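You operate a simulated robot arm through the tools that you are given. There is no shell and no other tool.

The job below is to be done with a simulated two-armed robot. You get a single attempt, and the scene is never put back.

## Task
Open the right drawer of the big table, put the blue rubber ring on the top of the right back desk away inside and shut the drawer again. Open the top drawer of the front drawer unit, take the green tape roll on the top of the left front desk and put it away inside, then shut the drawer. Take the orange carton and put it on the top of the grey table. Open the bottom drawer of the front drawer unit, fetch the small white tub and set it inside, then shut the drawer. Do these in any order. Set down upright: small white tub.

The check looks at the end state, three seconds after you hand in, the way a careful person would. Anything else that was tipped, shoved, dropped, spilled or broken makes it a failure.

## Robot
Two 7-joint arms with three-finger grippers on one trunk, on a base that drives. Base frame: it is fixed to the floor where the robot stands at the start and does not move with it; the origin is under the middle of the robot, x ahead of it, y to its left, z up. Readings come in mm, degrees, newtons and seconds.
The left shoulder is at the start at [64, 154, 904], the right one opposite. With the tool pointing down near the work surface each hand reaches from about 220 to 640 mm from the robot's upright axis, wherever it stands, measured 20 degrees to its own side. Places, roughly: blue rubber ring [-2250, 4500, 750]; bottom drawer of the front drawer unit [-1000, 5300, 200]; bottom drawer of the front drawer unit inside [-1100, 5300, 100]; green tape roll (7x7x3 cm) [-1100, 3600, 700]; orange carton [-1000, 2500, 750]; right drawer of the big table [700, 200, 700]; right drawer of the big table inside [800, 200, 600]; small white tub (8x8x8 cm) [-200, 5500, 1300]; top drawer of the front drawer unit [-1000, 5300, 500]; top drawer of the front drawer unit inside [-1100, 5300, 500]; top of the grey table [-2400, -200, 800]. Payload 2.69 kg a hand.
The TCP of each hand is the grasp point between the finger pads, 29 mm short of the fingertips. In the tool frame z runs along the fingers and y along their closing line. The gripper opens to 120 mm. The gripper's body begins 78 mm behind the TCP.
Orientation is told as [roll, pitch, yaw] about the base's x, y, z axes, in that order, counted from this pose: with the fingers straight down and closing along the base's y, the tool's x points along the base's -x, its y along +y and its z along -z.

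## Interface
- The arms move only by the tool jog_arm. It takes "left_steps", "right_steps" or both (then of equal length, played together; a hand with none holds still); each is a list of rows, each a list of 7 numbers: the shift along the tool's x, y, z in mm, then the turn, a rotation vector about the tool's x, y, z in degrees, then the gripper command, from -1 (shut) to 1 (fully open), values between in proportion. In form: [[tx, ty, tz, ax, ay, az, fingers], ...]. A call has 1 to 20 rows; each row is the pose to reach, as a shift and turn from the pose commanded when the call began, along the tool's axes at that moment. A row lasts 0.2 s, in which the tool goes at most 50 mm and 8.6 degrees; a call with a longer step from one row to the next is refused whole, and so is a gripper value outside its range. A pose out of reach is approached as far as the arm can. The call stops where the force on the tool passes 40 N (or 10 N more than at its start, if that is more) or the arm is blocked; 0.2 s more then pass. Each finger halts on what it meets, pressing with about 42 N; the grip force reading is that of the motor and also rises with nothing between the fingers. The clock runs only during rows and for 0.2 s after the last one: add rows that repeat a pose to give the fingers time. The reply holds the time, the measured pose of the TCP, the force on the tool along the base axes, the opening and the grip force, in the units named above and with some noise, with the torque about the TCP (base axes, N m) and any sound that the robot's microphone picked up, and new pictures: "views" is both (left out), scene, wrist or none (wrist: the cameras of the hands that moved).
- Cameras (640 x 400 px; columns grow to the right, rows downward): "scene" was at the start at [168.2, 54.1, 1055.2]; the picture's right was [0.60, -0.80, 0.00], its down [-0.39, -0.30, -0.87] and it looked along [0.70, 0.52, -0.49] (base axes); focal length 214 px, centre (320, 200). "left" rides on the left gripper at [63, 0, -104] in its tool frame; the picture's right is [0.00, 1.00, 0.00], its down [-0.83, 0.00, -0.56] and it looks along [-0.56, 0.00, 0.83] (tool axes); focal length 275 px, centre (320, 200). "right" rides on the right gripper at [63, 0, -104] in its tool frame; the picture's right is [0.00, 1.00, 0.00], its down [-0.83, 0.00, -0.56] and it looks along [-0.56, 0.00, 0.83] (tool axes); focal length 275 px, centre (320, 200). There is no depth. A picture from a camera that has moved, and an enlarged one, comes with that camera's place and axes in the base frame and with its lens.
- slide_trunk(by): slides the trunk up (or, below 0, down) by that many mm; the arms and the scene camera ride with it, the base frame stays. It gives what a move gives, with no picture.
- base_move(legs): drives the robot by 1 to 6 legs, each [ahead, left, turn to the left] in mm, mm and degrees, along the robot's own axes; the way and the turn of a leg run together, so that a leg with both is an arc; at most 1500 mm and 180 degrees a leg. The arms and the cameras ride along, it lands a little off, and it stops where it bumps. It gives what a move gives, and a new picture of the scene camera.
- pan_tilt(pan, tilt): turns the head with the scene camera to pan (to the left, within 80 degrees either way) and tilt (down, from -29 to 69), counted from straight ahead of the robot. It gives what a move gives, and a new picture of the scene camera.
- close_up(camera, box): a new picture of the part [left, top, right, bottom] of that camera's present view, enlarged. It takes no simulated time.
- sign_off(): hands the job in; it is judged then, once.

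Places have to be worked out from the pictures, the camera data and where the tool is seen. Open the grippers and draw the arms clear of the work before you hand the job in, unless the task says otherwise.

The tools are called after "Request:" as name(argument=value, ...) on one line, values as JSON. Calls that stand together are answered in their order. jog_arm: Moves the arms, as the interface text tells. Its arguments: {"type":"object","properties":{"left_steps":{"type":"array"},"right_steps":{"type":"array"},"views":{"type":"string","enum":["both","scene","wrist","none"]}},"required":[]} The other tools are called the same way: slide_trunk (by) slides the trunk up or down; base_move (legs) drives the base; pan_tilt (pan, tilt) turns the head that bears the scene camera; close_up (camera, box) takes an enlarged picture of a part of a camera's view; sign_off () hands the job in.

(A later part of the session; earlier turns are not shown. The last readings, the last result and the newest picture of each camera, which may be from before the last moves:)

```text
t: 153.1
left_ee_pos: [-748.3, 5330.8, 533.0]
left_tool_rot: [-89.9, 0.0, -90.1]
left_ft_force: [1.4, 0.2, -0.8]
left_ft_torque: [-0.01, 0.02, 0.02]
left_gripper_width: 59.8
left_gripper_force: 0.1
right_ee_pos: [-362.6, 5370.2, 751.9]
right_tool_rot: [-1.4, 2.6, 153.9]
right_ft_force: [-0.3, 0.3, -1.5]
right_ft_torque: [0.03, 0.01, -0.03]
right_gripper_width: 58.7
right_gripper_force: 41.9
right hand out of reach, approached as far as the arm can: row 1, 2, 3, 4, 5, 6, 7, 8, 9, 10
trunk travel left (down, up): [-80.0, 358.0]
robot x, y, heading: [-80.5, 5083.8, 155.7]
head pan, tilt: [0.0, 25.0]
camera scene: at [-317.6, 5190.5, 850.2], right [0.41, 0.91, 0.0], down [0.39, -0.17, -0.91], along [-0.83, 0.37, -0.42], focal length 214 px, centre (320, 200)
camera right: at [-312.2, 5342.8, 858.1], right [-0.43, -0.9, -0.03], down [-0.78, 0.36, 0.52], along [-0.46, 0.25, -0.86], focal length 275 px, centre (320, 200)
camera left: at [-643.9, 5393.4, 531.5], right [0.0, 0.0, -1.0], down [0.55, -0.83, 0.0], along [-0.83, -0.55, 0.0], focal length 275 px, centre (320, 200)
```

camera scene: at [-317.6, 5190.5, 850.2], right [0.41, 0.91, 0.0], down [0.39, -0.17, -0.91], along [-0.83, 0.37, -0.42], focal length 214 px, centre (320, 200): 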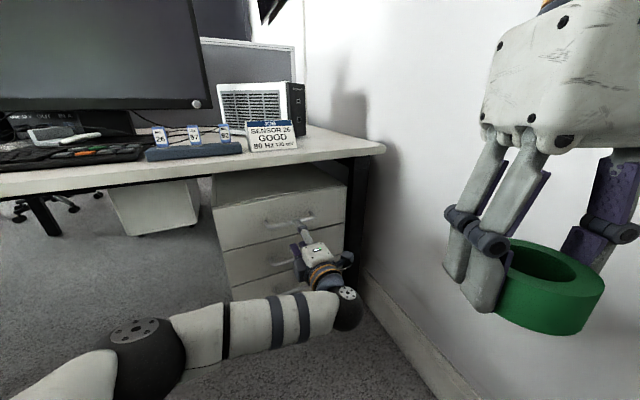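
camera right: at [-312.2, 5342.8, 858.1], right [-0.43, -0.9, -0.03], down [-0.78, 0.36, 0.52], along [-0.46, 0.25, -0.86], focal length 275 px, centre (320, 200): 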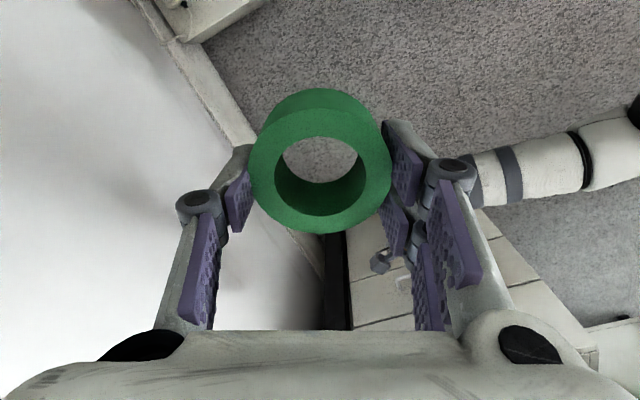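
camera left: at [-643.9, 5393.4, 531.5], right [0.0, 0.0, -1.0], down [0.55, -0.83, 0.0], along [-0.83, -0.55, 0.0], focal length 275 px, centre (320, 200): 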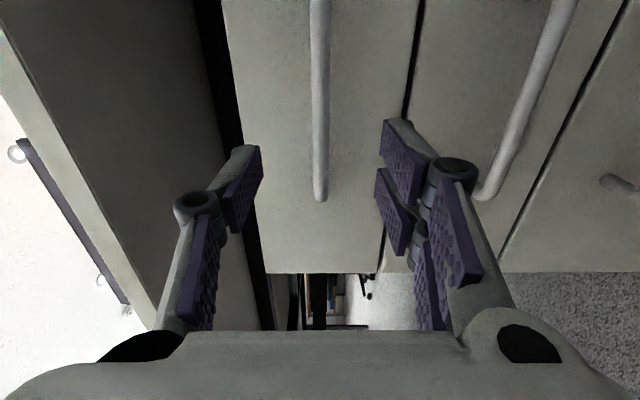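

The left hand is aligned: the bar lies at column 320, level with the TCP, and about 95 mm ahead. I move in 80 mm and look.

Request:
jog_arm(left_steps=[[0, 0, 30, 0, 0, 0, 0], [0, 0, 55, 0, 0, 0, 0], [0, 0, 80, 0, 0, 0, 0], [0, 0, 80, 0, 0, 0, 0]])

```text
t: 154.1
left_ee_pos: [-828.8, 5329.0, 531.7]
left_tool_rot: [-89.8, 0.0, -90.1]
left_ft_force: [-0.1, 0.6, -0.7]
left_ft_torque: [-0.02, 0.02, -0.03]
left_gripper_width: 60.2
left_gripper_force: 0.0
right_ee_pos: [-362.4, 5370.1, 751.9]
right_tool_rot: [-1.6, 2.6, 153.9]
right_ft_force: [0.3, 0.0, -0.5]
right_ft_torque: [0.0, 0.01, 0.0]
right_gripper_width: 58.7
right_gripper_force: 41.8
trunk travel left (down, up): [-80.0, 358.0]
robot x, y, heading: [-81.7, 5084.7, 155.7]
head pan, tilt: [0.0, 25.0]
camera scene: at [-317.7, 5190.5, 850.2], right [0.41, 0.91, 0.0], down [0.39, -0.17, -0.91], along [-0.83, 0.37, -0.42], focal length 214 px, centre (320, 200)
camera left: at [-723.7, 5392.7, 531.3], right [0.0, 0.0, -1.0], down [0.55, -0.83, 0.0], along [-0.83, -0.55, 0.0], focal length 275 px, centre (320, 200)
```

scene: 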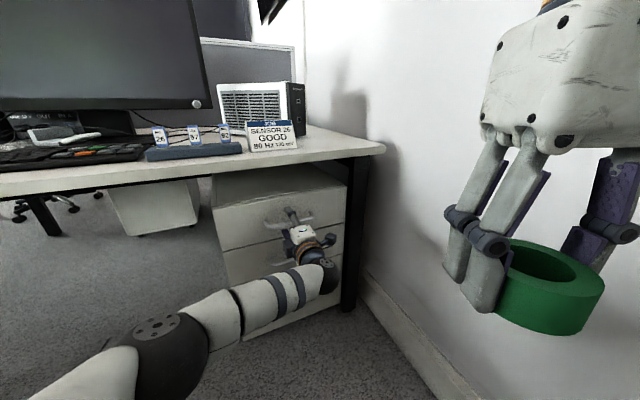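
left: 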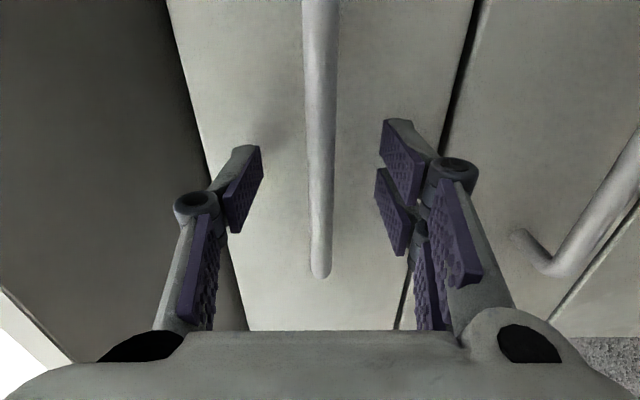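

The bar is now between the pads (its end shows as it did when I gripped the first drawer). I close the left gripper.

Request:
jog_arm(left_steps=[[0, 0, 5, 0, 0, 0, -0.4], [0, 0, 5, 0, 0, 0, -0.8], [0, 0, 5, 0, 0, 0, -1], [0, 0, 5, 0, 0, 0, -1]], views="wrist")

```text
t: 155.1
left_ee_pos: [-832.4, 5329.7, 531.0]
left_tool_rot: [-89.8, -0.1, -90.1]
left_ft_force: [1.6, 0.8, -5.3]
left_ft_torque: [-0.05, -0.04, -0.14]
left_gripper_width: 10.8
left_gripper_force: 37.7
right_ee_pos: [-363.7, 5369.7, 750.9]
right_tool_rot: [-1.7, 2.5, 153.9]
right_ft_force: [0.5, 0.0, -0.7]
right_ft_torque: [-0.01, -0.02, 0.01]
right_gripper_width: 58.6
right_gripper_force: 41.9
trunk travel left (down, up): [-80.0, 358.0]
robot x, y, heading: [-81.7, 5084.4, 155.8]
head pan, tilt: [0.0, 25.0]
camera left: at [-728.4, 5392.5, 530.9], right [0.0, 0.0, -1.0], down [0.55, -0.83, 0.01], along [-0.83, -0.55, 0.0], focal length 275 px, centre (320, 200)
```

left: 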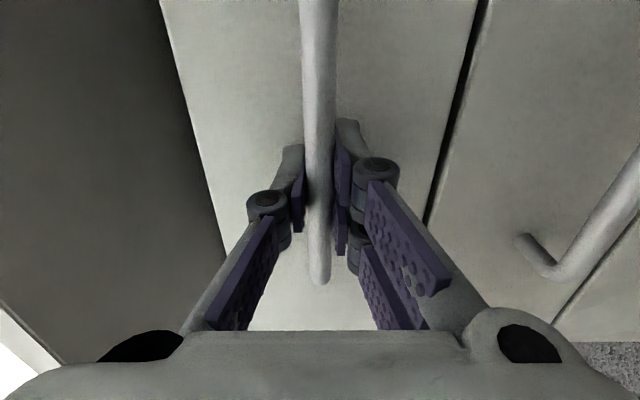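

The handle is gripped. I pull it out along +x in gentle steps.

Request:
jog_arm(left_steps=[[0, 0, -8, 0, 0, 0, -1], [0, 0, -18, 0, 0, 0, -1], [0, 0, -28, 0, 0, 0, -1], [0, 0, -40, 0, 0, 0, -1], [0, 0, -52, 0, 0, 0, -1], [0, 0, -64, 0, 0, 0, -1], [0, 0, -76, 0, 0, 0, -1], [0, 0, -88, 0, 0, 0, -1], [0, 0, -100, 0, 0, 0, -1], [0, 0, -112, 0, 0, 0, -1], [0, 0, -124, 0, 0, 0, -1], [0, 0, -136, 0, 0, 0, -1], [0, 0, -148, 0, 0, 0, -1], [0, 0, -160, 0, 0, 0, -1]])

```text
t: 158.1
left_ee_pos: [-672.7, 5330.5, 530.9]
left_tool_rot: [-89.7, 0.0, -90.3]
left_ft_force: [-1.0, 13.8, -23.0]
left_ft_torque: [0.15, -0.03, 0.84]
left_gripper_width: 10.5
left_gripper_force: 38.2
right_ee_pos: [-363.3, 5371.2, 750.6]
right_tool_rot: [-1.4, 2.6, 153.9]
right_ft_force: [0.8, 0.3, -0.7]
right_ft_torque: [0.02, 0.0, -0.01]
right_gripper_width: 58.6
right_gripper_force: 42.2
trunk travel left (down, up): [-80.0, 358.0]
robot x, y, heading: [-78.4, 5089.3, 155.7]
head pan, tilt: [0.0, 25.0]
camera scene: at [-318.9, 5191.9, 849.6], right [0.41, 0.91, 0.0], down [0.39, -0.18, -0.91], along [-0.83, 0.37, -0.42], focal length 214 px, centre (320, 200)
camera left: at [-569.1, 5392.0, 531.1], right [0.01, -0.01, -1.0], down [0.55, -0.83, 0.01], along [-0.83, -0.55, 0.0], focal length 275 px, centre (320, 200)
```

scene: 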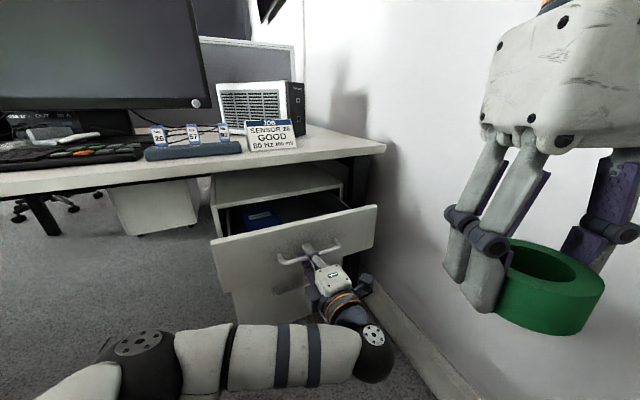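
left: 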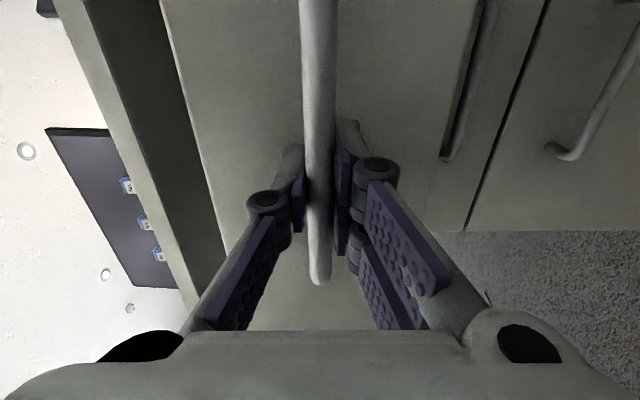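

The drawer is out 160 mm and shows a blue item inside. I keep pulling for another 130 mm.

Request:
jog_arm(left_steps=[[0, 0, -8, 0, 0, 0, -1], [0, 0, -18, 0, 0, 0, -1], [0, 0, -28, 0, 0, 0, -1], [0, 0, -38, 0, 0, 0, -1], [0, 0, -48, 0, 0, 0, -1], [0, 0, -58, 0, 0, 0, -1], [0, 0, -68, 0, 0, 0, -1], [0, 0, -78, 0, 0, 0, -1], [0, 0, -88, 0, 0, 0, -1], [0, 0, -98, 0, 0, 0, -1], [0, 0, -108, 0, 0, 0, -1], [0, 0, -118, 0, 0, 0, -1], [0, 0, -130, 0, 0, 0, -1]])

```text
t: 160.1
left_ee_pos: [-610.5, 5339.1, 530.8]
left_tool_rot: [-91.0, 0.6, -89.5]
left_ft_force: [-0.5, -3.5, 15.1]
left_ft_torque: [-0.79, 0.1, 0.41]
left_gripper_width: 10.5
left_gripper_force: 37.8
left hand out of reach, approached as far as the arm can: row 6, 7, 8, 9
right_ee_pos: [-362.0, 5369.0, 751.5]
right_tool_rot: [-1.6, 2.5, 154.1]
right_ft_force: [-0.1, 0.8, -0.6]
right_ft_torque: [0.01, 0.01, -0.02]
right_gripper_width: 58.9
right_gripper_force: 42.0
trunk travel left (down, up): [-80.0, 358.0]
robot x, y, heading: [-79.5, 5080.4, 155.7]
head pan, tilt: [0.0, 25.0]
stopped in row 9 (left hand): the force on the tool passed its limit at 49 N (the readings are from after the stop); the commanded pose is now the measured one
camera scene: at [-317.3, 5189.3, 850.5], right [0.41, 0.91, 0.0], down [0.39, -0.17, -0.91], along [-0.83, 0.37, -0.42], focal length 214 px, centre (320, 200)
camera left: at [-507.8, 5402.5, 529.4], right [-0.02, 0.01, -1.0], down [0.56, -0.83, -0.02], along [-0.83, -0.56, 0.01], focal length 275 px, centre (320, 200)
```

scene: 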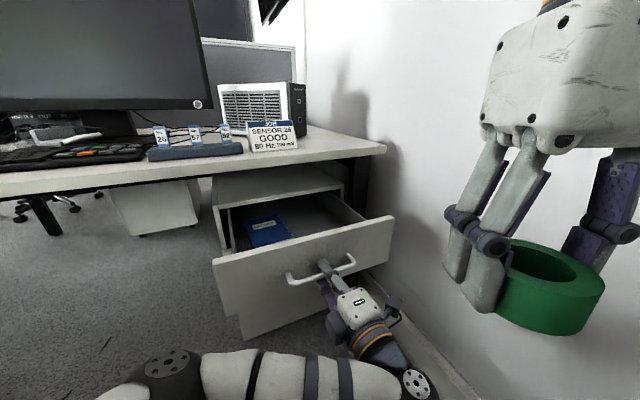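
left: 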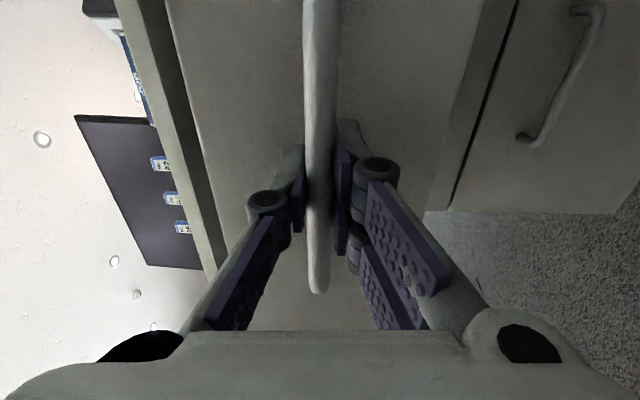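

Open about 220 mm; the arm has run out of room, so I pull the last 80 mm by driving the base along +x.

Request:
base_move(legs=[[-73, -33, 0]])

```text
t: 161.2
left_ee_pos: [-529.1, 5339.2, 530.0]
left_tool_rot: [-90.9, 0.9, -89.7]
left_ft_force: [0.9, -13.9, 31.0]
left_ft_torque: [-0.67, -0.01, 0.63]
left_gripper_width: 10.8
left_gripper_force: 37.8
right_ee_pos: [-281.6, 5368.2, 752.5]
right_tool_rot: [-1.6, 2.4, 153.9]
right_ft_force: [0.0, -0.5, 0.0]
right_ft_torque: [0.0, -0.01, 0.0]
right_gripper_width: 58.8
right_gripper_force: 42.0
trunk travel left (down, up): [-80.0, 358.0]
robot x, y, heading: [-1.9, 5086.1, 155.8]
head pan, tilt: [0.0, 25.0]
camera scene: at [-235.8, 5188.5, 850.9], right [0.41, 0.91, 0.0], down [0.38, -0.17, -0.91], along [-0.83, 0.37, -0.42], focal length 214 px, centre (320, 200)
```

scene: 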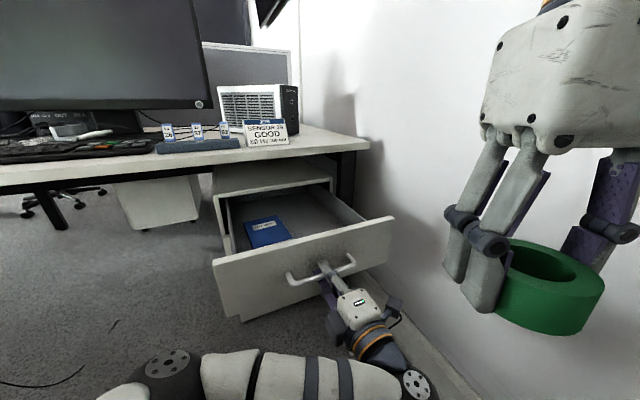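

The drawer is open about 300 mm. I release the handle with the left hand, then back the base off a little.

Request:
jog_arm(left_steps=[[0, 0, 0, 0, 0, 0, -0.6], [0, 0, 0, 0, 0, 0, -0.2], [0, 0, 0, 0, 0, 0, -0.1]], views="wrist")

Request:
base_move(legs=[[-82, -37, 0]])

```text
t: 161.9
left_ee_pos: [-529.9, 5339.4, 529.2]
left_tool_rot: [-90.8, 0.8, -89.8]
left_ft_force: [0.3, 1.3, 0.2]
left_ft_torque: [-0.02, 0.02, -0.03]
left_gripper_width: 54.3
left_gripper_force: 0.1
right_ee_pos: [-282.1, 5369.5, 752.1]
right_tool_rot: [-1.5, 2.5, 153.9]
right_ft_force: [-0.1, -0.4, -0.5]
right_ft_torque: [-0.02, -0.01, -0.01]
right_gripper_width: 58.5
right_gripper_force: 41.9
trunk travel left (down, up): [-80.0, 358.0]
robot x, y, heading: [-0.2, 5088.1, 155.7]
head pan, tilt: [0.0, 25.0]
camera left: at [-426.6, 5403.0, 528.0], right [-0.02, 0.01, -1.0], down [0.56, -0.83, -0.01], along [-0.83, -0.56, 0.01], focal length 275 px, centre (320, 200)
```

left: 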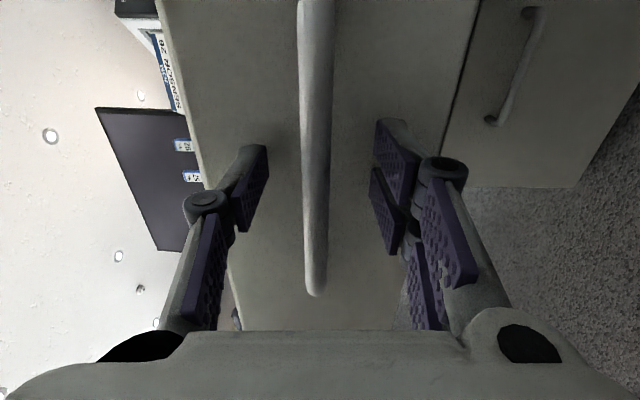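

```text
t: 163.1
left_ee_pos: [-440.9, 5339.8, 529.1]
left_tool_rot: [-90.8, 0.8, -89.8]
left_ft_force: [-0.3, 0.3, 0.8]
left_ft_torque: [0.0, 0.03, 0.01]
left_gripper_width: 54.0
left_gripper_force: 0.1
right_ee_pos: [-192.9, 5369.0, 751.8]
right_tool_rot: [-1.6, 2.6, 153.9]
right_ft_force: [0.2, 0.0, -0.1]
right_ft_torque: [0.01, 0.03, 0.05]
right_gripper_width: 58.7
right_gripper_force: 41.7
trunk travel left (down, up): [-80.0, 358.0]
robot x, y, heading: [91.5, 5085.0, 155.9]
head pan, tilt: [0.0, 25.0]
camera scene: at [-147.2, 5189.3, 850.2], right [0.41, 0.91, 0.0], down [0.39, -0.17, -0.91], along [-0.83, 0.37, -0.42], focal length 214 px, centre (320, 200)
```

scene: 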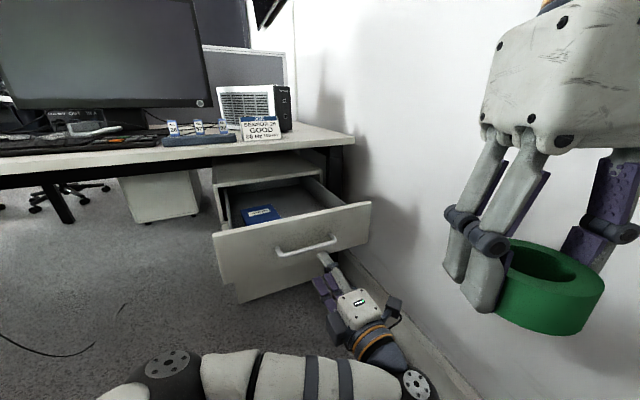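

The handle is free and the drawer stays open. I move the left hand away to the left (toward -y).

Request:
jog_arm(left_steps=[[-42, 0, 0, 0, 0, 0, -0.1], [-84, 0, 0, 0, 0, 0, -0.1], [-126, 0, 0, 0, 0, 0, -0.1], [-168, 0, 0, 0, 0, 0, -0.1], [-210, 0, 0, 0, 0, 0, -0.1], [-252, 0, 0, 0, 0, 0, -0.1], [-294, 0, 0, 0, 0, 0, -0.1], [-330, 0, 0, 0, 0, 0, -0.1], [-330, 0, 0, 0, 0, 0, -0.1]], views="scene")

```text
t: 165.1
left_ee_pos: [-436.3, 5009.2, 523.7]
left_tool_rot: [-91.0, 0.8, -89.7]
left_ft_force: [-0.2, -0.7, -0.4]
left_ft_torque: [0.02, -0.03, -0.03]
left_gripper_width: 54.0
left_gripper_force: 0.1
left hand out of reach, approached as far as the arm can: row 1, 2, 3, 4, 5, 6, 7
right_ee_pos: [-191.3, 5368.3, 751.8]
right_tool_rot: [-1.6, 2.6, 154.0]
right_ft_force: [0.2, 0.5, -1.1]
right_ft_torque: [-0.01, -0.01, 0.01]
right_gripper_width: 58.7
right_gripper_force: 41.7
trunk travel left (down, up): [-80.0, 358.0]
robot x, y, heading: [85.7, 5085.5, 155.7]
head pan, tilt: [0.0, 25.0]
camera scene: at [-147.2, 5189.3, 850.2], right [0.41, 0.91, 0.0], down [0.39, -0.17, -0.91], along [-0.83, 0.37, -0.42], focal length 214 px, centre (320, 200)
```

scene: 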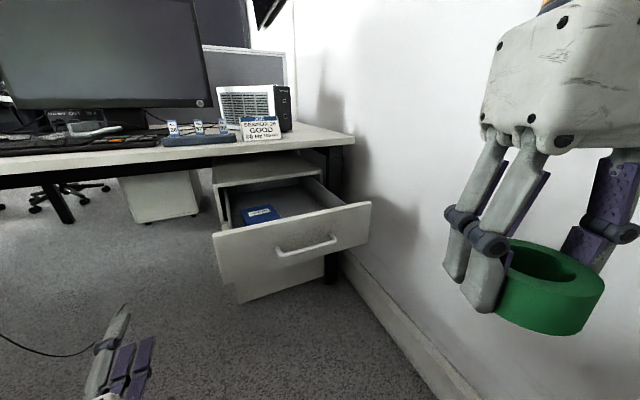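

The drawer front spans y≈5142–5530 with its top at z≈603. I drive in toward the drawer so the right hand can reach over it with the tape.

Request:
base_move(legs=[[300, 175, 0]])

Request:
pan_tilt(pan=0, tilt=50)

```text
t: 167.3
left_ee_pos: [-784.2, 4975.0, 522.9]
left_tool_rot: [-90.8, 0.6, -90.0]
left_ft_force: [0.2, 0.3, 0.5]
left_ft_torque: [-0.01, -0.01, 0.01]
left_gripper_width: 54.1
left_gripper_force: 0.0
right_ee_pos: [-537.9, 5332.7, 750.7]
right_tool_rot: [-1.5, 2.6, 153.6]
right_ft_force: [-0.3, -0.1, -1.4]
right_ft_torque: [0.02, 0.01, -0.01]
right_gripper_width: 58.9
right_gripper_force: 41.8
trunk travel left (down, up): [-80.0, 358.0]
robot x, y, heading: [-260.1, 5046.5, 155.4]
head pan, tilt: [0.0, 25.0]
camera scene: at [-493.8, 5153.0, 850.2], right [0.41, 0.91, 0.0], down [0.38, -0.18, -0.91], along [-0.82, 0.38, -0.42], focal length 214 px, centre (320, 200)
```

scene: 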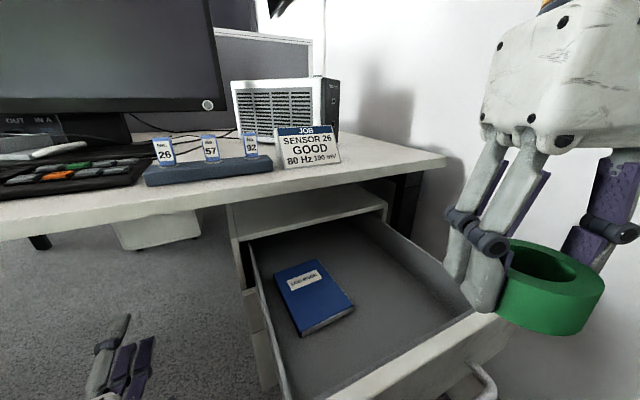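

```text
t: 168.2
left_ee_pos: [-783.8, 4974.5, 523.7]
left_tool_rot: [-91.0, 0.6, -90.0]
left_ft_force: [1.1, -0.5, 0.2]
left_ft_torque: [-0.02, -0.02, -0.03]
left_gripper_width: 53.8
left_gripper_force: 0.1
right_ee_pos: [-537.6, 5332.8, 751.2]
right_tool_rot: [-1.5, 2.6, 153.6]
right_ft_force: [0.1, -0.4, -0.7]
right_ft_torque: [0.02, 0.03, 0.01]
right_gripper_width: 58.6
right_gripper_force: 42.3
trunk travel left (down, up): [-80.0, 358.0]
robot x, y, heading: [-259.9, 5046.8, 155.7]
head pan, tilt: [0.0, 50.0]
camera scene: at [-480.1, 5146.7, 812.8], right [0.41, 0.91, 0.0], down [0.7, -0.32, -0.64], along [-0.59, 0.27, -0.77], focal length 214 px, centre (320, 200)
```

scene: 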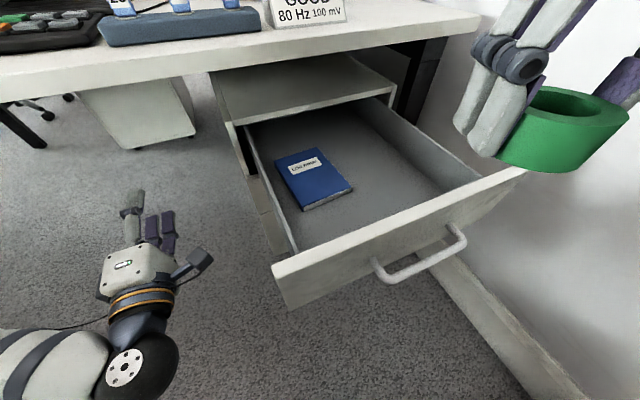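

The drawer is clearly visible with a blue notebook on its left side; free room lies around [-690, 5415]. I move the right hand with the tape over that spot.

Request:
jog_arm(right_steps=[[-35, -1, 0, -0.3, -0.5, 0, -0.6], [-70, -2, 0, -0.6, -1, 0, -0.6], [-105, -3, 0, -0.9, -1.5, 0, -0.6], [-140, -5, 0, -1.2, -2.1, 0, -0.6], [-173, -6, 0, -1.5, -2.6, 0, -0.6], [-173, -6, 30, -1.5, -2.6, 0, -0.6], [-173, -6, 70, -1.5, -2.6, 0, -0.6], [-173, -6, 110, -1.5, -2.6, 0, -0.6], [-173, -6, 110, -1.5, -2.6, 0, -0.6]])

```text
t: 170.2
left_ee_pos: [-784.1, 4975.0, 524.7]
left_tool_rot: [-90.9, 0.7, -89.8]
left_ft_force: [0.4, -0.4, 0.6]
left_ft_torque: [-0.02, -0.03, 0.0]
left_gripper_width: 54.0
left_gripper_force: 0.1
right_ee_pos: [-685.5, 5414.7, 633.5]
right_tool_rot: [0.1, 0.0, 153.7]
right_ft_force: [0.4, -0.3, -1.2]
right_ft_torque: [-0.01, -0.01, 0.01]
right_gripper_width: 58.7
right_gripper_force: 42.4
trunk travel left (down, up): [-80.0, 358.0]
robot x, y, heading: [-258.7, 5050.5, 155.5]
head pan, tilt: [0.0, 50.0]
camera scene: at [-480.0, 5146.8, 812.7], right [0.41, 0.91, 0.0], down [0.7, -0.32, -0.64], along [-0.58, 0.27, -0.77], focal length 214 px, centre (320, 200)
camera right: at [-629.4, 5387.7, 737.2], right [-0.44, -0.9, 0.0], down [-0.75, 0.36, 0.56], along [-0.5, 0.24, -0.83], focal length 275 px, centre (320, 200)
```

scene: 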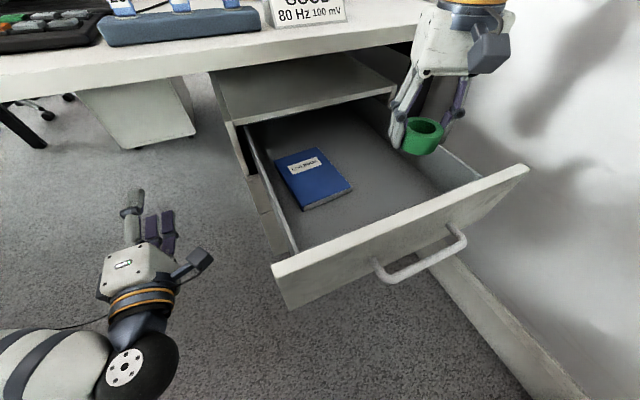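
right: 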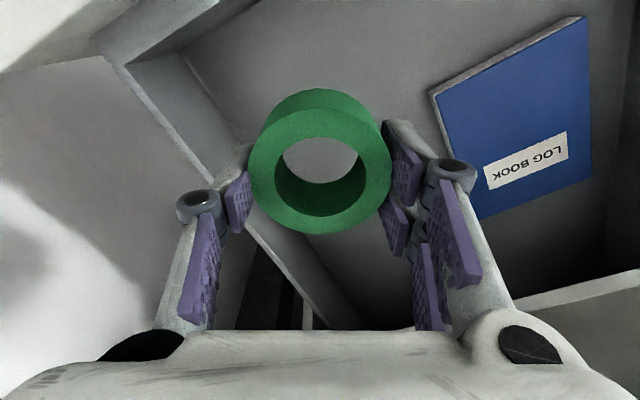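

The tape hangs over free drawer floor, 85 mm from the side wall and clear of the notebook. I lower it into the drawer in small steps until it touches.

Request:
jog_arm(right_steps=[[0, 0, 25, 0, 0, 0, -0.6], [0, 0, 50, 0, 0, 0, -0.6], [0, 0, 75, 0, 0, 0, -0.6], [0, 0, 85, 0, 0, 0, -0.6], [0, 0, 91, 0, 0, 0, -0.6], [0, 0, 97, 0, 0, 0, -0.6], [0, 0, 97, 0, 0, 0, -0.6]])

```text
t: 171.8
left_ee_pos: [-783.7, 4975.4, 524.9]
left_tool_rot: [-90.8, 0.7, -89.9]
left_ft_force: [0.0, -0.4, -1.1]
left_ft_torque: [0.0, 0.01, -0.04]
left_gripper_width: 54.0
left_gripper_force: 0.2
right_ee_pos: [-684.8, 5415.2, 536.6]
right_tool_rot: [0.0, 0.0, 153.8]
right_ft_force: [-0.1, 0.3, -1.0]
right_ft_torque: [0.0, -0.02, 0.02]
right_gripper_width: 58.7
right_gripper_force: 42.5
trunk travel left (down, up): [-80.0, 358.0]
robot x, y, heading: [-257.7, 5050.1, 155.7]
head pan, tilt: [0.0, 50.0]
camera scene: at [-480.0, 5146.7, 812.7], right [0.41, 0.91, 0.0], down [0.7, -0.32, -0.64], along [-0.58, 0.27, -0.77], focal length 214 px, centre (320, 200)
camera right: at [-629.4, 5388.3, 640.7], right [-0.44, -0.9, 0.0], down [-0.75, 0.36, 0.56], along [-0.5, 0.24, -0.83], focal length 275 px, centre (320, 200)
```

scene: 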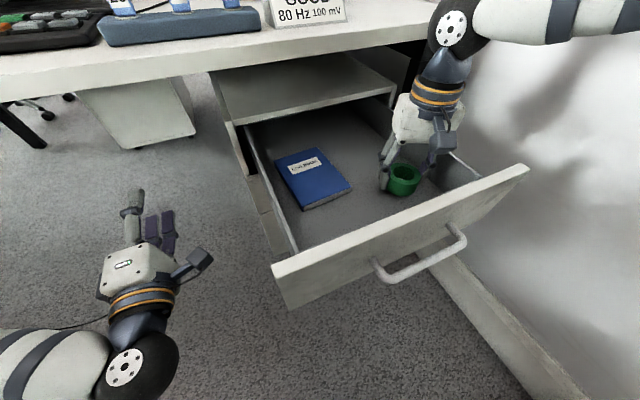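
right: 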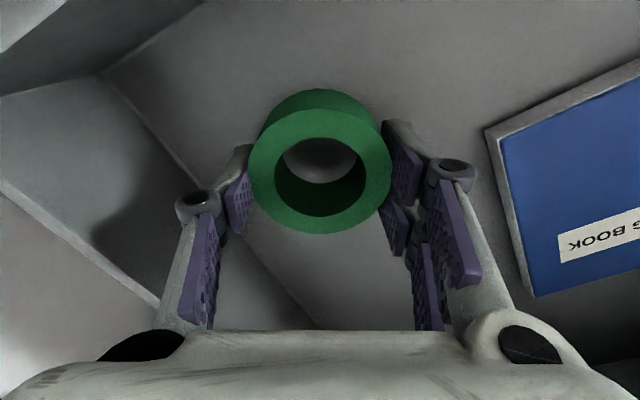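

No contact yet at TCP z 537. I keep lowering gently.

Request:
jog_arm(right_steps=[[0, 0, 4, 0, 0, 0, -0.6], [0, 0, 8, 0, 0, 0, -0.6], [0, 0, 12, 0, 0, 0, -0.6], [0, 0, 16, 0, 0, 0, -0.6]], views="wrist")

```text
t: 172.8
left_ee_pos: [-784.7, 4975.5, 523.8]
left_tool_rot: [-91.0, 0.7, -89.8]
left_ft_force: [0.2, 0.5, -1.0]
left_ft_torque: [0.0, 0.0, -0.01]
left_gripper_width: 54.0
left_gripper_force: 0.1
right_ee_pos: [-684.5, 5414.7, 520.2]
right_tool_rot: [0.1, 0.0, 153.7]
right_ft_force: [0.1, 0.1, -0.5]
right_ft_torque: [0.01, 0.0, 0.0]
right_gripper_width: 58.8
right_gripper_force: 42.1
trunk travel left (down, up): [-80.0, 358.0]
robot x, y, heading: [-259.5, 5047.0, 155.5]
head pan, tilt: [0.0, 50.0]
camera right: at [-629.0, 5387.7, 624.6], right [-0.44, -0.9, 0.0], down [-0.75, 0.36, 0.56], along [-0.5, 0.24, -0.83], focal length 275 px, centre (320, 200)
```

right: 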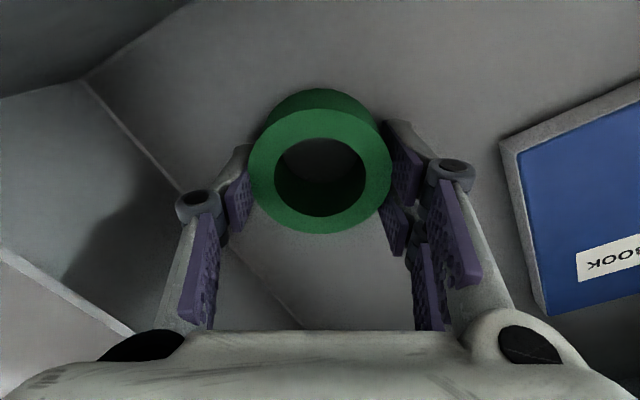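

Still no contact at 520. I continue down in 4 mm steps.

Request:
jog_arm(right_steps=[[0, 0, 4, 0, 0, 0, -0.6], [0, 0, 8, 0, 0, 0, -0.6], [0, 0, 12, 0, 0, 0, -0.6], [0, 0, 16, 0, 0, 0, -0.6], [0, 0, 20, 0, 0, 0, -0.6]], views="wrist")

```text
t: 173.7
left_ee_pos: [-783.1, 4974.0, 524.0]
left_tool_rot: [-90.9, 0.7, -89.9]
left_ft_force: [-0.8, 0.7, -0.6]
left_ft_torque: [0.02, -0.02, -0.03]
left_gripper_width: 54.3
left_gripper_force: 0.0
right_ee_pos: [-688.1, 5414.9, 514.3]
right_tool_rot: [0.2, -0.9, 153.6]
right_ft_force: [-2.0, 0.0, 18.5]
right_ft_torque: [0.12, -0.48, -0.02]
right_gripper_width: 58.7
right_gripper_force: 41.9
trunk travel left (down, up): [-80.0, 358.0]
robot x, y, heading: [-258.3, 5048.4, 155.7]
head pan, tilt: [0.0, 50.0]
stopped in row 4 (right hand): the force on the tool passed its limit at 46 N (the readings are from after the stop); the commanded pose is now the measured one
camera right: at [-630.8, 5387.4, 617.4], right [-0.44, -0.9, 0.0], down [-0.74, 0.36, 0.57], along [-0.51, 0.25, -0.82], focal length 275 px, centre (320, 200)
```

right: 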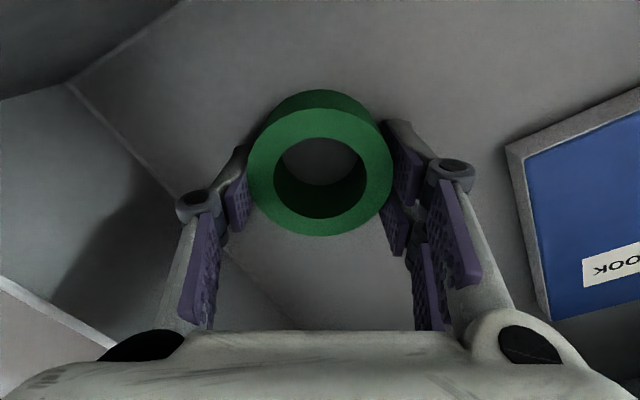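

The tape has touched the drawer floor (TCP z≈514). I ease off 2 mm, open the fingers and lift straight out.

Request:
jog_arm(right_steps=[[0, 0, -2, 0, 0, 0, -0.3], [0, 0, -2, 0, 0, 0, 0.1], [0, 0, -2, 0, 0, 0, 0.35], [0, 0, -2, 0, 0, 0, 0.35], [0, 0, -20, 0, 0, 0, 0.35], [0, 0, -50, 0, 0, 0, 0.35], [0, 0, -90, 0, 0, 0, 0.35], [0, 0, -130, 0, 0, 0, 0.35], [0, 0, -170, 0, 0, 0, 0.35], [0, 0, -210, 0, 0, 0, 0.35]])

```text
t: 175.9
left_ee_pos: [-784.8, 4974.9, 524.6]
left_tool_rot: [-90.9, 0.7, -89.9]
left_ft_force: [0.2, -0.4, 0.6]
left_ft_torque: [0.01, -0.01, 0.0]
left_gripper_width: 54.1
left_gripper_force: 0.1
right_ee_pos: [-685.4, 5417.4, 721.9]
right_tool_rot: [0.1, -0.3, 153.6]
right_ft_force: [1.0, 0.0, 0.4]
right_ft_torque: [-0.01, 0.0, 0.01]
right_gripper_width: 81.1
right_gripper_force: 0.1
trunk travel left (down, up): [-80.0, 358.0]
robot x, y, heading: [-259.7, 5047.2, 155.7]
head pan, tilt: [0.0, 50.0]
camera scene: at [-480.0, 5146.8, 812.7], right [0.41, 0.91, 0.0], down [0.7, -0.32, -0.64], along [-0.58, 0.27, -0.77], focal length 214 px, centre (320, 200)
camera right: at [-628.2, 5389.1, 825.2], right [-0.44, -0.9, 0.0], down [-0.74, 0.36, 0.56], along [-0.51, 0.25, -0.83], focal length 275 px, centre (320, 200)
```

scene: 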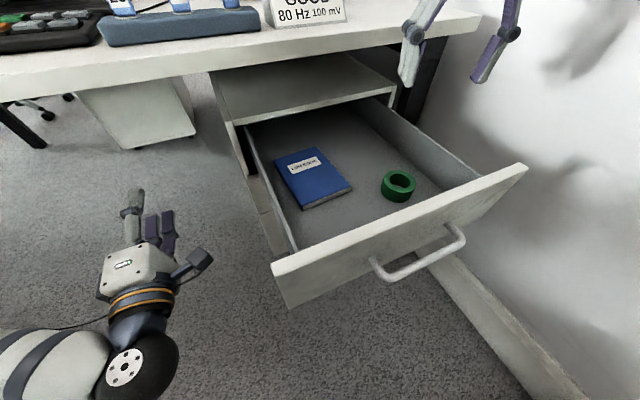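
right: 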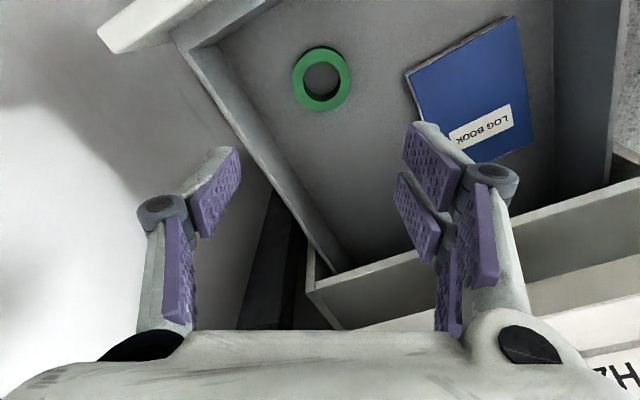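

The tape lies flat in the top drawer. I retract the right hand, close its fingers, and back the base off so the left hand can push the drawer shut.

Request:
jog_arm(right_steps=[[35, 0, -15, 0, 0, 0, 0.35], [70, 0, -30, 0, 0, 0, 0], [105, 0, -40, 0, 0, 0, 0], [140, 0, -40, 0, 0, 0, 0], [170, 0, -40, 0, 0, 0, 0]], views="none")

Request:
base_move(legs=[[-275, -167, 0]])

```text
t: 177.1
left_ee_pos: [-783.7, 4976.6, 523.4]
left_tool_rot: [-90.9, 0.6, -89.9]
left_ft_force: [0.4, 0.1, 0.5]
left_ft_torque: [0.0, 0.01, -0.02]
left_gripper_width: 53.8
left_gripper_force: 0.0
right_ee_pos: [-532.7, 5337.8, 759.4]
right_tool_rot: [0.2, -0.4, 153.6]
right_ft_force: [-0.3, -0.5, 0.1]
right_ft_torque: [-0.01, -0.01, -0.03]
right_gripper_width: 59.9
right_gripper_force: 0.0
trunk travel left (down, up): [-80.0, 358.0]
robot x, y, heading: [-258.7, 5048.2, 155.7]
head pan, tilt: [0.0, 50.0]
```

```text
t: 179.2
left_ee_pos: [-464.3, 5008.5, 524.9]
left_tool_rot: [-90.9, 0.7, -89.6]
left_ft_force: [0.7, -0.2, -0.2]
left_ft_torque: [0.0, 0.0, 0.04]
left_gripper_width: 54.3
left_gripper_force: 0.0
right_ee_pos: [-216.2, 5372.7, 759.0]
right_tool_rot: [0.2, -0.4, 154.0]
right_ft_force: [0.8, -0.2, 0.4]
right_ft_torque: [0.01, -0.01, 0.02]
right_gripper_width: 59.7
right_gripper_force: 0.1
trunk travel left (down, up): [-80.0, 358.0]
robot x, y, heading: [61.2, 5082.6, 155.8]
head pan, tilt: [0.0, 50.0]
camera scene: at [-162.7, 5182.0, 812.7], right [0.41, 0.91, 0.0], down [0.7, -0.31, -0.64], along [-0.59, 0.26, -0.77], focal length 214 px, centre (320, 200)
```

scene: 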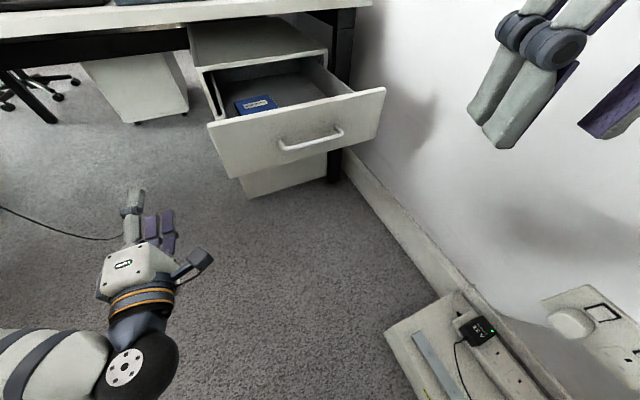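

Now I close the left fingers and move the hand in front of the drawer face just above the handle bar (y≈5336, z≈568).

Request:
jog_arm(left_steps=[[41, -6, 0, 0, 0, 0, -1], [82, -12, 0, 0, 0, 0, -1], [123, -18, 0, 0, 0, 0, -1], [164, -24, 0, 0, 0, 0, -1], [205, -30, 0, 0, 0, 0, -1], [246, -36, 0, 0, 0, 0, -1], [287, -42, 0, 0, 0, 0, -1], [327, -44, 0, 0, 0, 0, -1], [327, -44, 0, 0, 0, 0, -1]])

```text
t: 180.6
left_ee_pos: [-518.1, 5241.7, 529.5]
left_tool_rot: [-90.8, 0.1, -87.3]
left_ft_force: [0.4, -2.5, -0.3]
left_ft_torque: [-0.03, 0.03, 0.11]
left_gripper_width: 0.0
left_gripper_force: 27.8
left hand out of reach, approached as far as the arm can: row 1, 2, 3, 4, 5, 6
right_ee_pos: [-217.1, 5372.7, 758.4]
right_tool_rot: [0.1, -0.4, 154.1]
right_ft_force: [0.4, -0.2, -0.3]
right_ft_torque: [0.0, 0.04, 0.02]
right_gripper_width: 59.8
right_gripper_force: 0.0
trunk travel left (down, up): [-80.0, 358.0]
robot x, y, heading: [63.0, 5086.5, 156.0]
head pan, tilt: [0.0, 50.0]
stopped in row 6 (left hand): the force on the tool passed its limit at 72 N (the readings are from after the stop); the commanded pose is now the measured one
camera scene: at [-162.8, 5181.5, 812.7], right [0.41, 0.91, 0.0], down [0.7, -0.31, -0.64], along [-0.59, 0.26, -0.77], focal length 214 px, centre (320, 200)
camera left: at [-418.6, 5310.4, 526.5], right [-0.01, 0.0, -1.0], down [0.6, -0.8, -0.01], along [-0.8, -0.6, 0.01], focal length 275 px, centre (320, 200)
```

scene: 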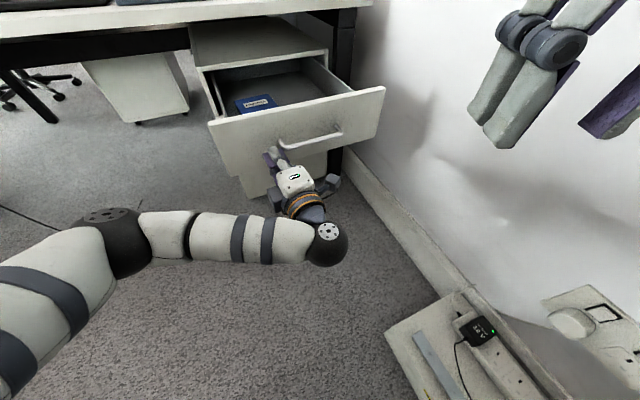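
left: 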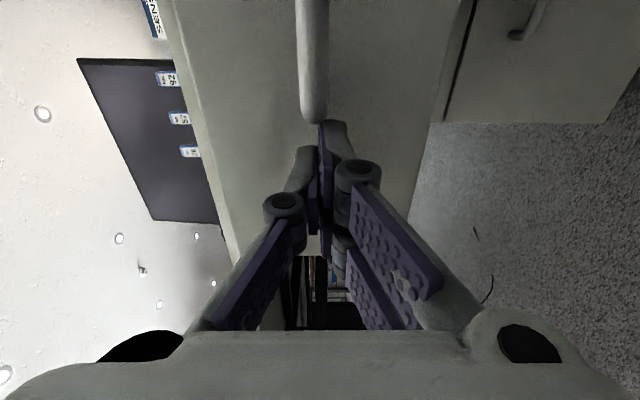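

The hand drifted forward (too near the body) and its tips touched the handle's end. I back the base off 100 mm along +x to get room.

Request:
base_move(legs=[[-91, -41, 0]])

Request:
jog_arm(left_steps=[[20, -10, 0, 0, 0, 0, -1], [40, -20, 0, 0, 0, 0, -1], [60, -30, 0, 0, 0, 0, -1], [80, -38, 0, 0, 0, 0, -1], [95, -38, 0, 0, 0, 0, -1], [95, -38, 0, 0, 0, 0, -1]])

```text
t: 181.8
left_ee_pos: [-420.3, 5245.4, 529.3]
left_tool_rot: [-90.8, 0.1, -87.4]
left_ft_force: [-0.5, -0.3, -0.3]
left_ft_torque: [-0.01, 0.01, 0.03]
left_gripper_width: 0.0
left_gripper_force: 28.5
right_ee_pos: [-117.8, 5374.3, 758.8]
right_tool_rot: [0.2, -0.6, 154.0]
right_ft_force: [0.5, 0.1, 0.5]
right_ft_torque: [-0.02, 0.0, -0.03]
right_gripper_width: 59.9
right_gripper_force: 0.1
trunk travel left (down, up): [-80.0, 358.0]
robot x, y, heading: [159.3, 5085.3, 156.0]
head pan, tilt: [0.0, 50.0]
camera scene: at [-64.8, 5184.0, 812.7], right [0.41, 0.91, 0.0], down [0.7, -0.31, -0.64], along [-0.59, 0.26, -0.77], focal length 214 px, centre (320, 200)
```

scene: 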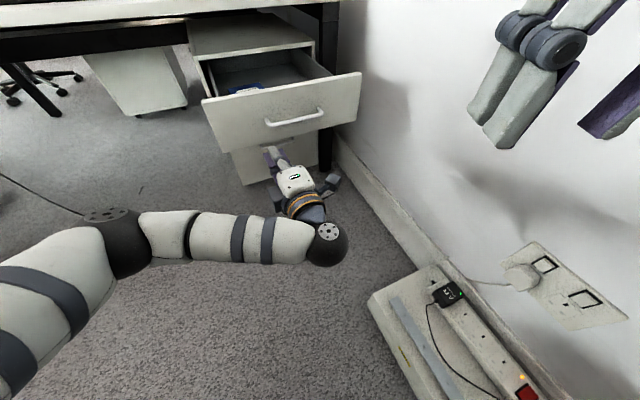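

```text
t: 183.2
left_ee_pos: [-425.3, 5341.7, 566.9]
left_tool_rot: [-90.8, 0.2, -87.5]
left_ft_force: [-1.1, 0.6, -0.4]
left_ft_torque: [-0.03, 0.05, -0.02]
left_gripper_width: 0.0
left_gripper_force: 28.3
left hand out of reach, approached as far as the arm can: row 1
right_ee_pos: [-118.3, 5374.8, 758.0]
right_tool_rot: [0.3, -0.6, 154.1]
right_ft_force: [-0.2, -0.1, -0.4]
right_ft_torque: [-0.01, 0.01, 0.01]
right_gripper_width: 60.1
right_gripper_force: 0.1
trunk travel left (down, up): [-80.0, 358.0]
robot x, y, heading: [155.8, 5086.2, 155.8]
head pan, tilt: [0.0, 50.0]
camera scene: at [-64.7, 5184.0, 812.7], right [0.41, 0.91, 0.0], down [0.7, -0.31, -0.64], along [-0.59, 0.26, -0.77], focal length 214 px, centre (320, 200)
camera left: at [-324.8, 5408.7, 564.6], right [-0.02, 0.0, -1.0], down [0.59, -0.81, -0.01], along [-0.81, -0.59, 0.01], focal length 275 px, centre (320, 200)
```

scene: 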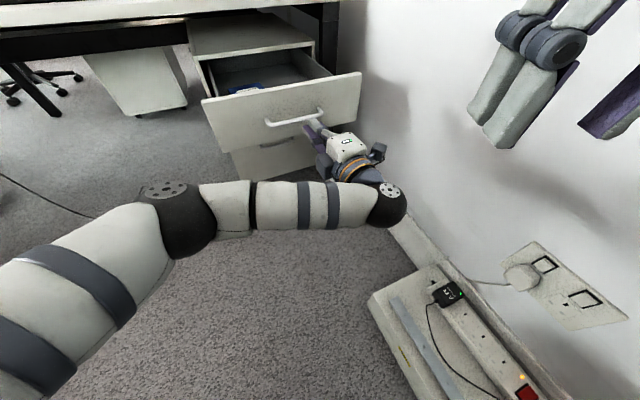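
left: 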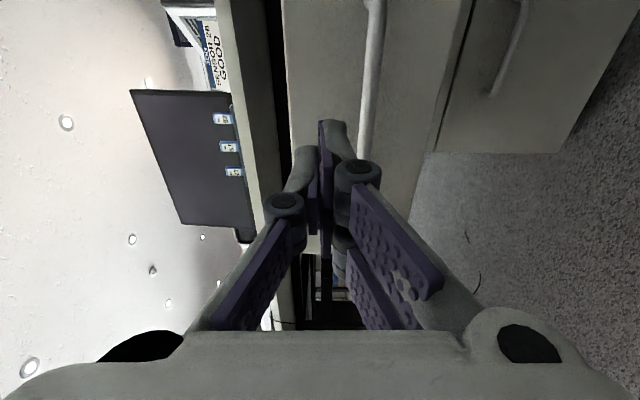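

The hand is level with the face, between bar and top edge. I push forward along -x to slide the drawer in.

Request:
jog_arm(left_steps=[[0, 0, 40, 0, 0, 0, -1], [0, 0, 80, 0, 0, 0, -1], [0, 0, 105, 0, 0, 0, -1], [0, 0, 120, 0, 0, 0, -1], [0, 0, 135, 0, 0, 0, -1], [0, 0, 150, 0, 0, 0, -1], [0, 0, 165, 0, 0, 0, -1], [0, 0, 180, 0, 0, 0, -1], [0, 0, 195, 0, 0, 0, -1], [0, 0, 210, 0, 0, 0, -1], [0, 0, 225, 0, 0, 0, -1], [0, 0, 240, 0, 0, 0, -1], [0, 0, 255, 0, 0, 0, -1], [0, 0, 270, 0, 0, 0, -1]])

```text
t: 186.2
left_ee_pos: [-656.7, 5294.6, 585.4]
left_tool_rot: [-90.8, 0.1, -87.4]
left_ft_force: [-0.3, -0.2, 0.4]
left_ft_torque: [-0.03, -0.01, 0.01]
left_gripper_width: 0.0
left_gripper_force: 28.5
left hand out of reach, approached as far as the arm can: row 9, 10, 11, 12, 13, 14
right_ee_pos: [-118.1, 5375.4, 758.6]
right_tool_rot: [0.3, -0.4, 154.1]
right_ft_force: [0.2, -0.6, 0.5]
right_ft_torque: [0.02, 0.01, 0.04]
right_gripper_width: 59.7
right_gripper_force: 0.1
trunk travel left (down, up): [-80.0, 358.0]
robot x, y, heading: [164.8, 5086.0, 156.1]
head pan, tilt: [0.0, 50.0]
camera scene: at [-64.8, 5184.0, 812.7], right [0.41, 0.91, 0.0], down [0.7, -0.31, -0.64], along [-0.59, 0.26, -0.77], focal length 214 px, centre (320, 200)
camera left: at [-556.3, 5361.7, 583.8], right [-0.01, 0.0, -1.0], down [0.59, -0.81, 0.0], along [-0.81, -0.59, 0.01], focal length 275 px, centre (320, 200)
```

scene: 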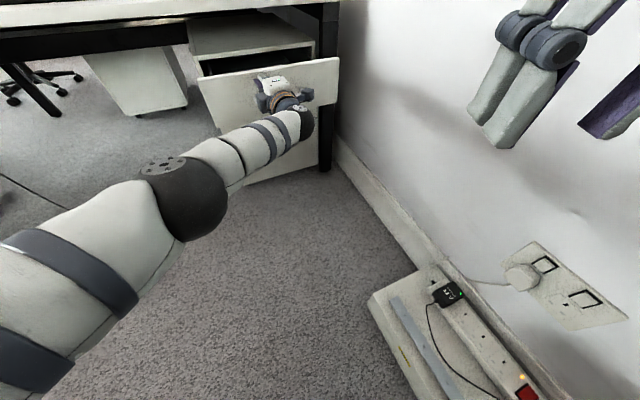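
left: 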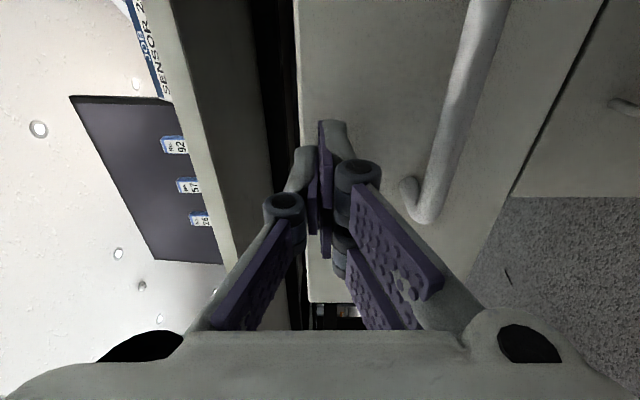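

The drawer slid part-way and the arm is at full stretch. I push on by driving the base 130 mm toward -x.

Request:
base_move(legs=[[119, 53, 0]])

Request:
jog_arm(left_steps=[[0, 0, 0, 0, 0, 0, -1]])

```text
t: 187.4
left_ee_pos: [-785.4, 5297.2, 586.7]
left_tool_rot: [-90.8, 0.1, -87.5]
left_ft_force: [-0.6, 1.2, -0.4]
left_ft_torque: [-0.02, -0.01, 0.03]
left_gripper_width: 0.1
left_gripper_force: 28.5
right_ee_pos: [-248.5, 5376.7, 758.9]
right_tool_rot: [0.2, -0.5, 154.0]
right_ft_force: [-0.6, -0.1, 0.4]
right_ft_torque: [0.0, 0.0, -0.01]
right_gripper_width: 60.0
right_gripper_force: 0.2
trunk travel left (down, up): [-80.0, 358.0]
robot x, y, heading: [29.9, 5088.3, 156.0]
head pan, tilt: [0.0, 50.0]
camera scene: at [-193.9, 5185.0, 812.7], right [0.41, 0.91, 0.0], down [0.7, -0.31, -0.64], along [-0.59, 0.26, -0.77], focal length 214 px, centre (320, 200)
```

scene: 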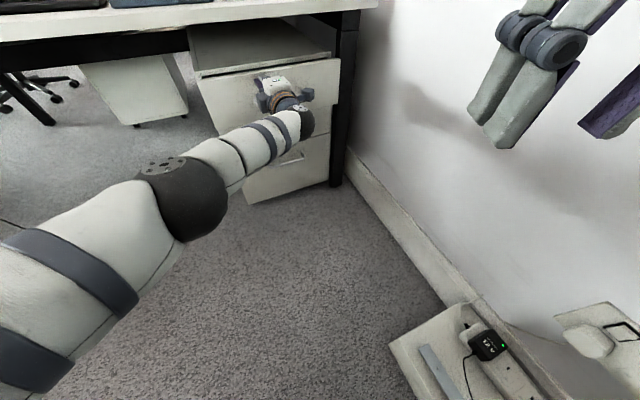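

```text
t: 187.8
left_ee_pos: [-786.4, 5295.5, 588.2]
left_tool_rot: [-90.8, 0.1, -87.4]
left_ft_force: [0.4, 0.6, -0.2]
left_ft_torque: [-0.01, -0.03, 0.02]
left_gripper_width: 0.0
left_gripper_force: 28.8
right_ee_pos: [-248.2, 5376.5, 758.2]
right_tool_rot: [0.2, -0.5, 154.0]
right_ft_force: [0.5, 0.0, 0.3]
right_ft_torque: [-0.02, 0.02, 0.0]
right_gripper_width: 60.0
right_gripper_force: 0.2
trunk travel left (down, up): [-80.0, 358.0]
robot x, y, heading: [30.8, 5089.0, 155.6]
head pan, tilt: [0.0, 50.0]
camera scene: at [-193.9, 5185.0, 812.7], right [0.41, 0.91, 0.0], down [0.7, -0.31, -0.64], along [-0.59, 0.26, -0.77], focal length 214 px, centre (320, 200)
camera left: at [-685.0, 5363.5, 584.0], right [-0.01, 0.0, -1.0], down [0.59, -0.81, -0.01], along [-0.81, -0.59, 0.01], focal length 275 px, centre (320, 200)
```

scene: 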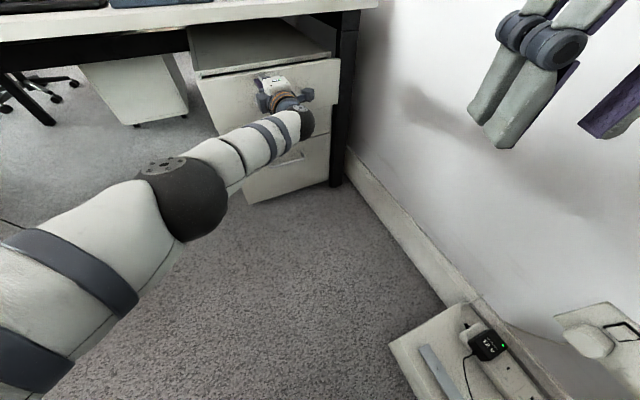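
left: 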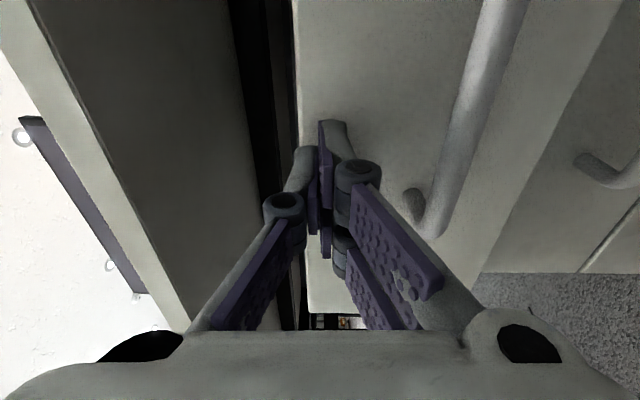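

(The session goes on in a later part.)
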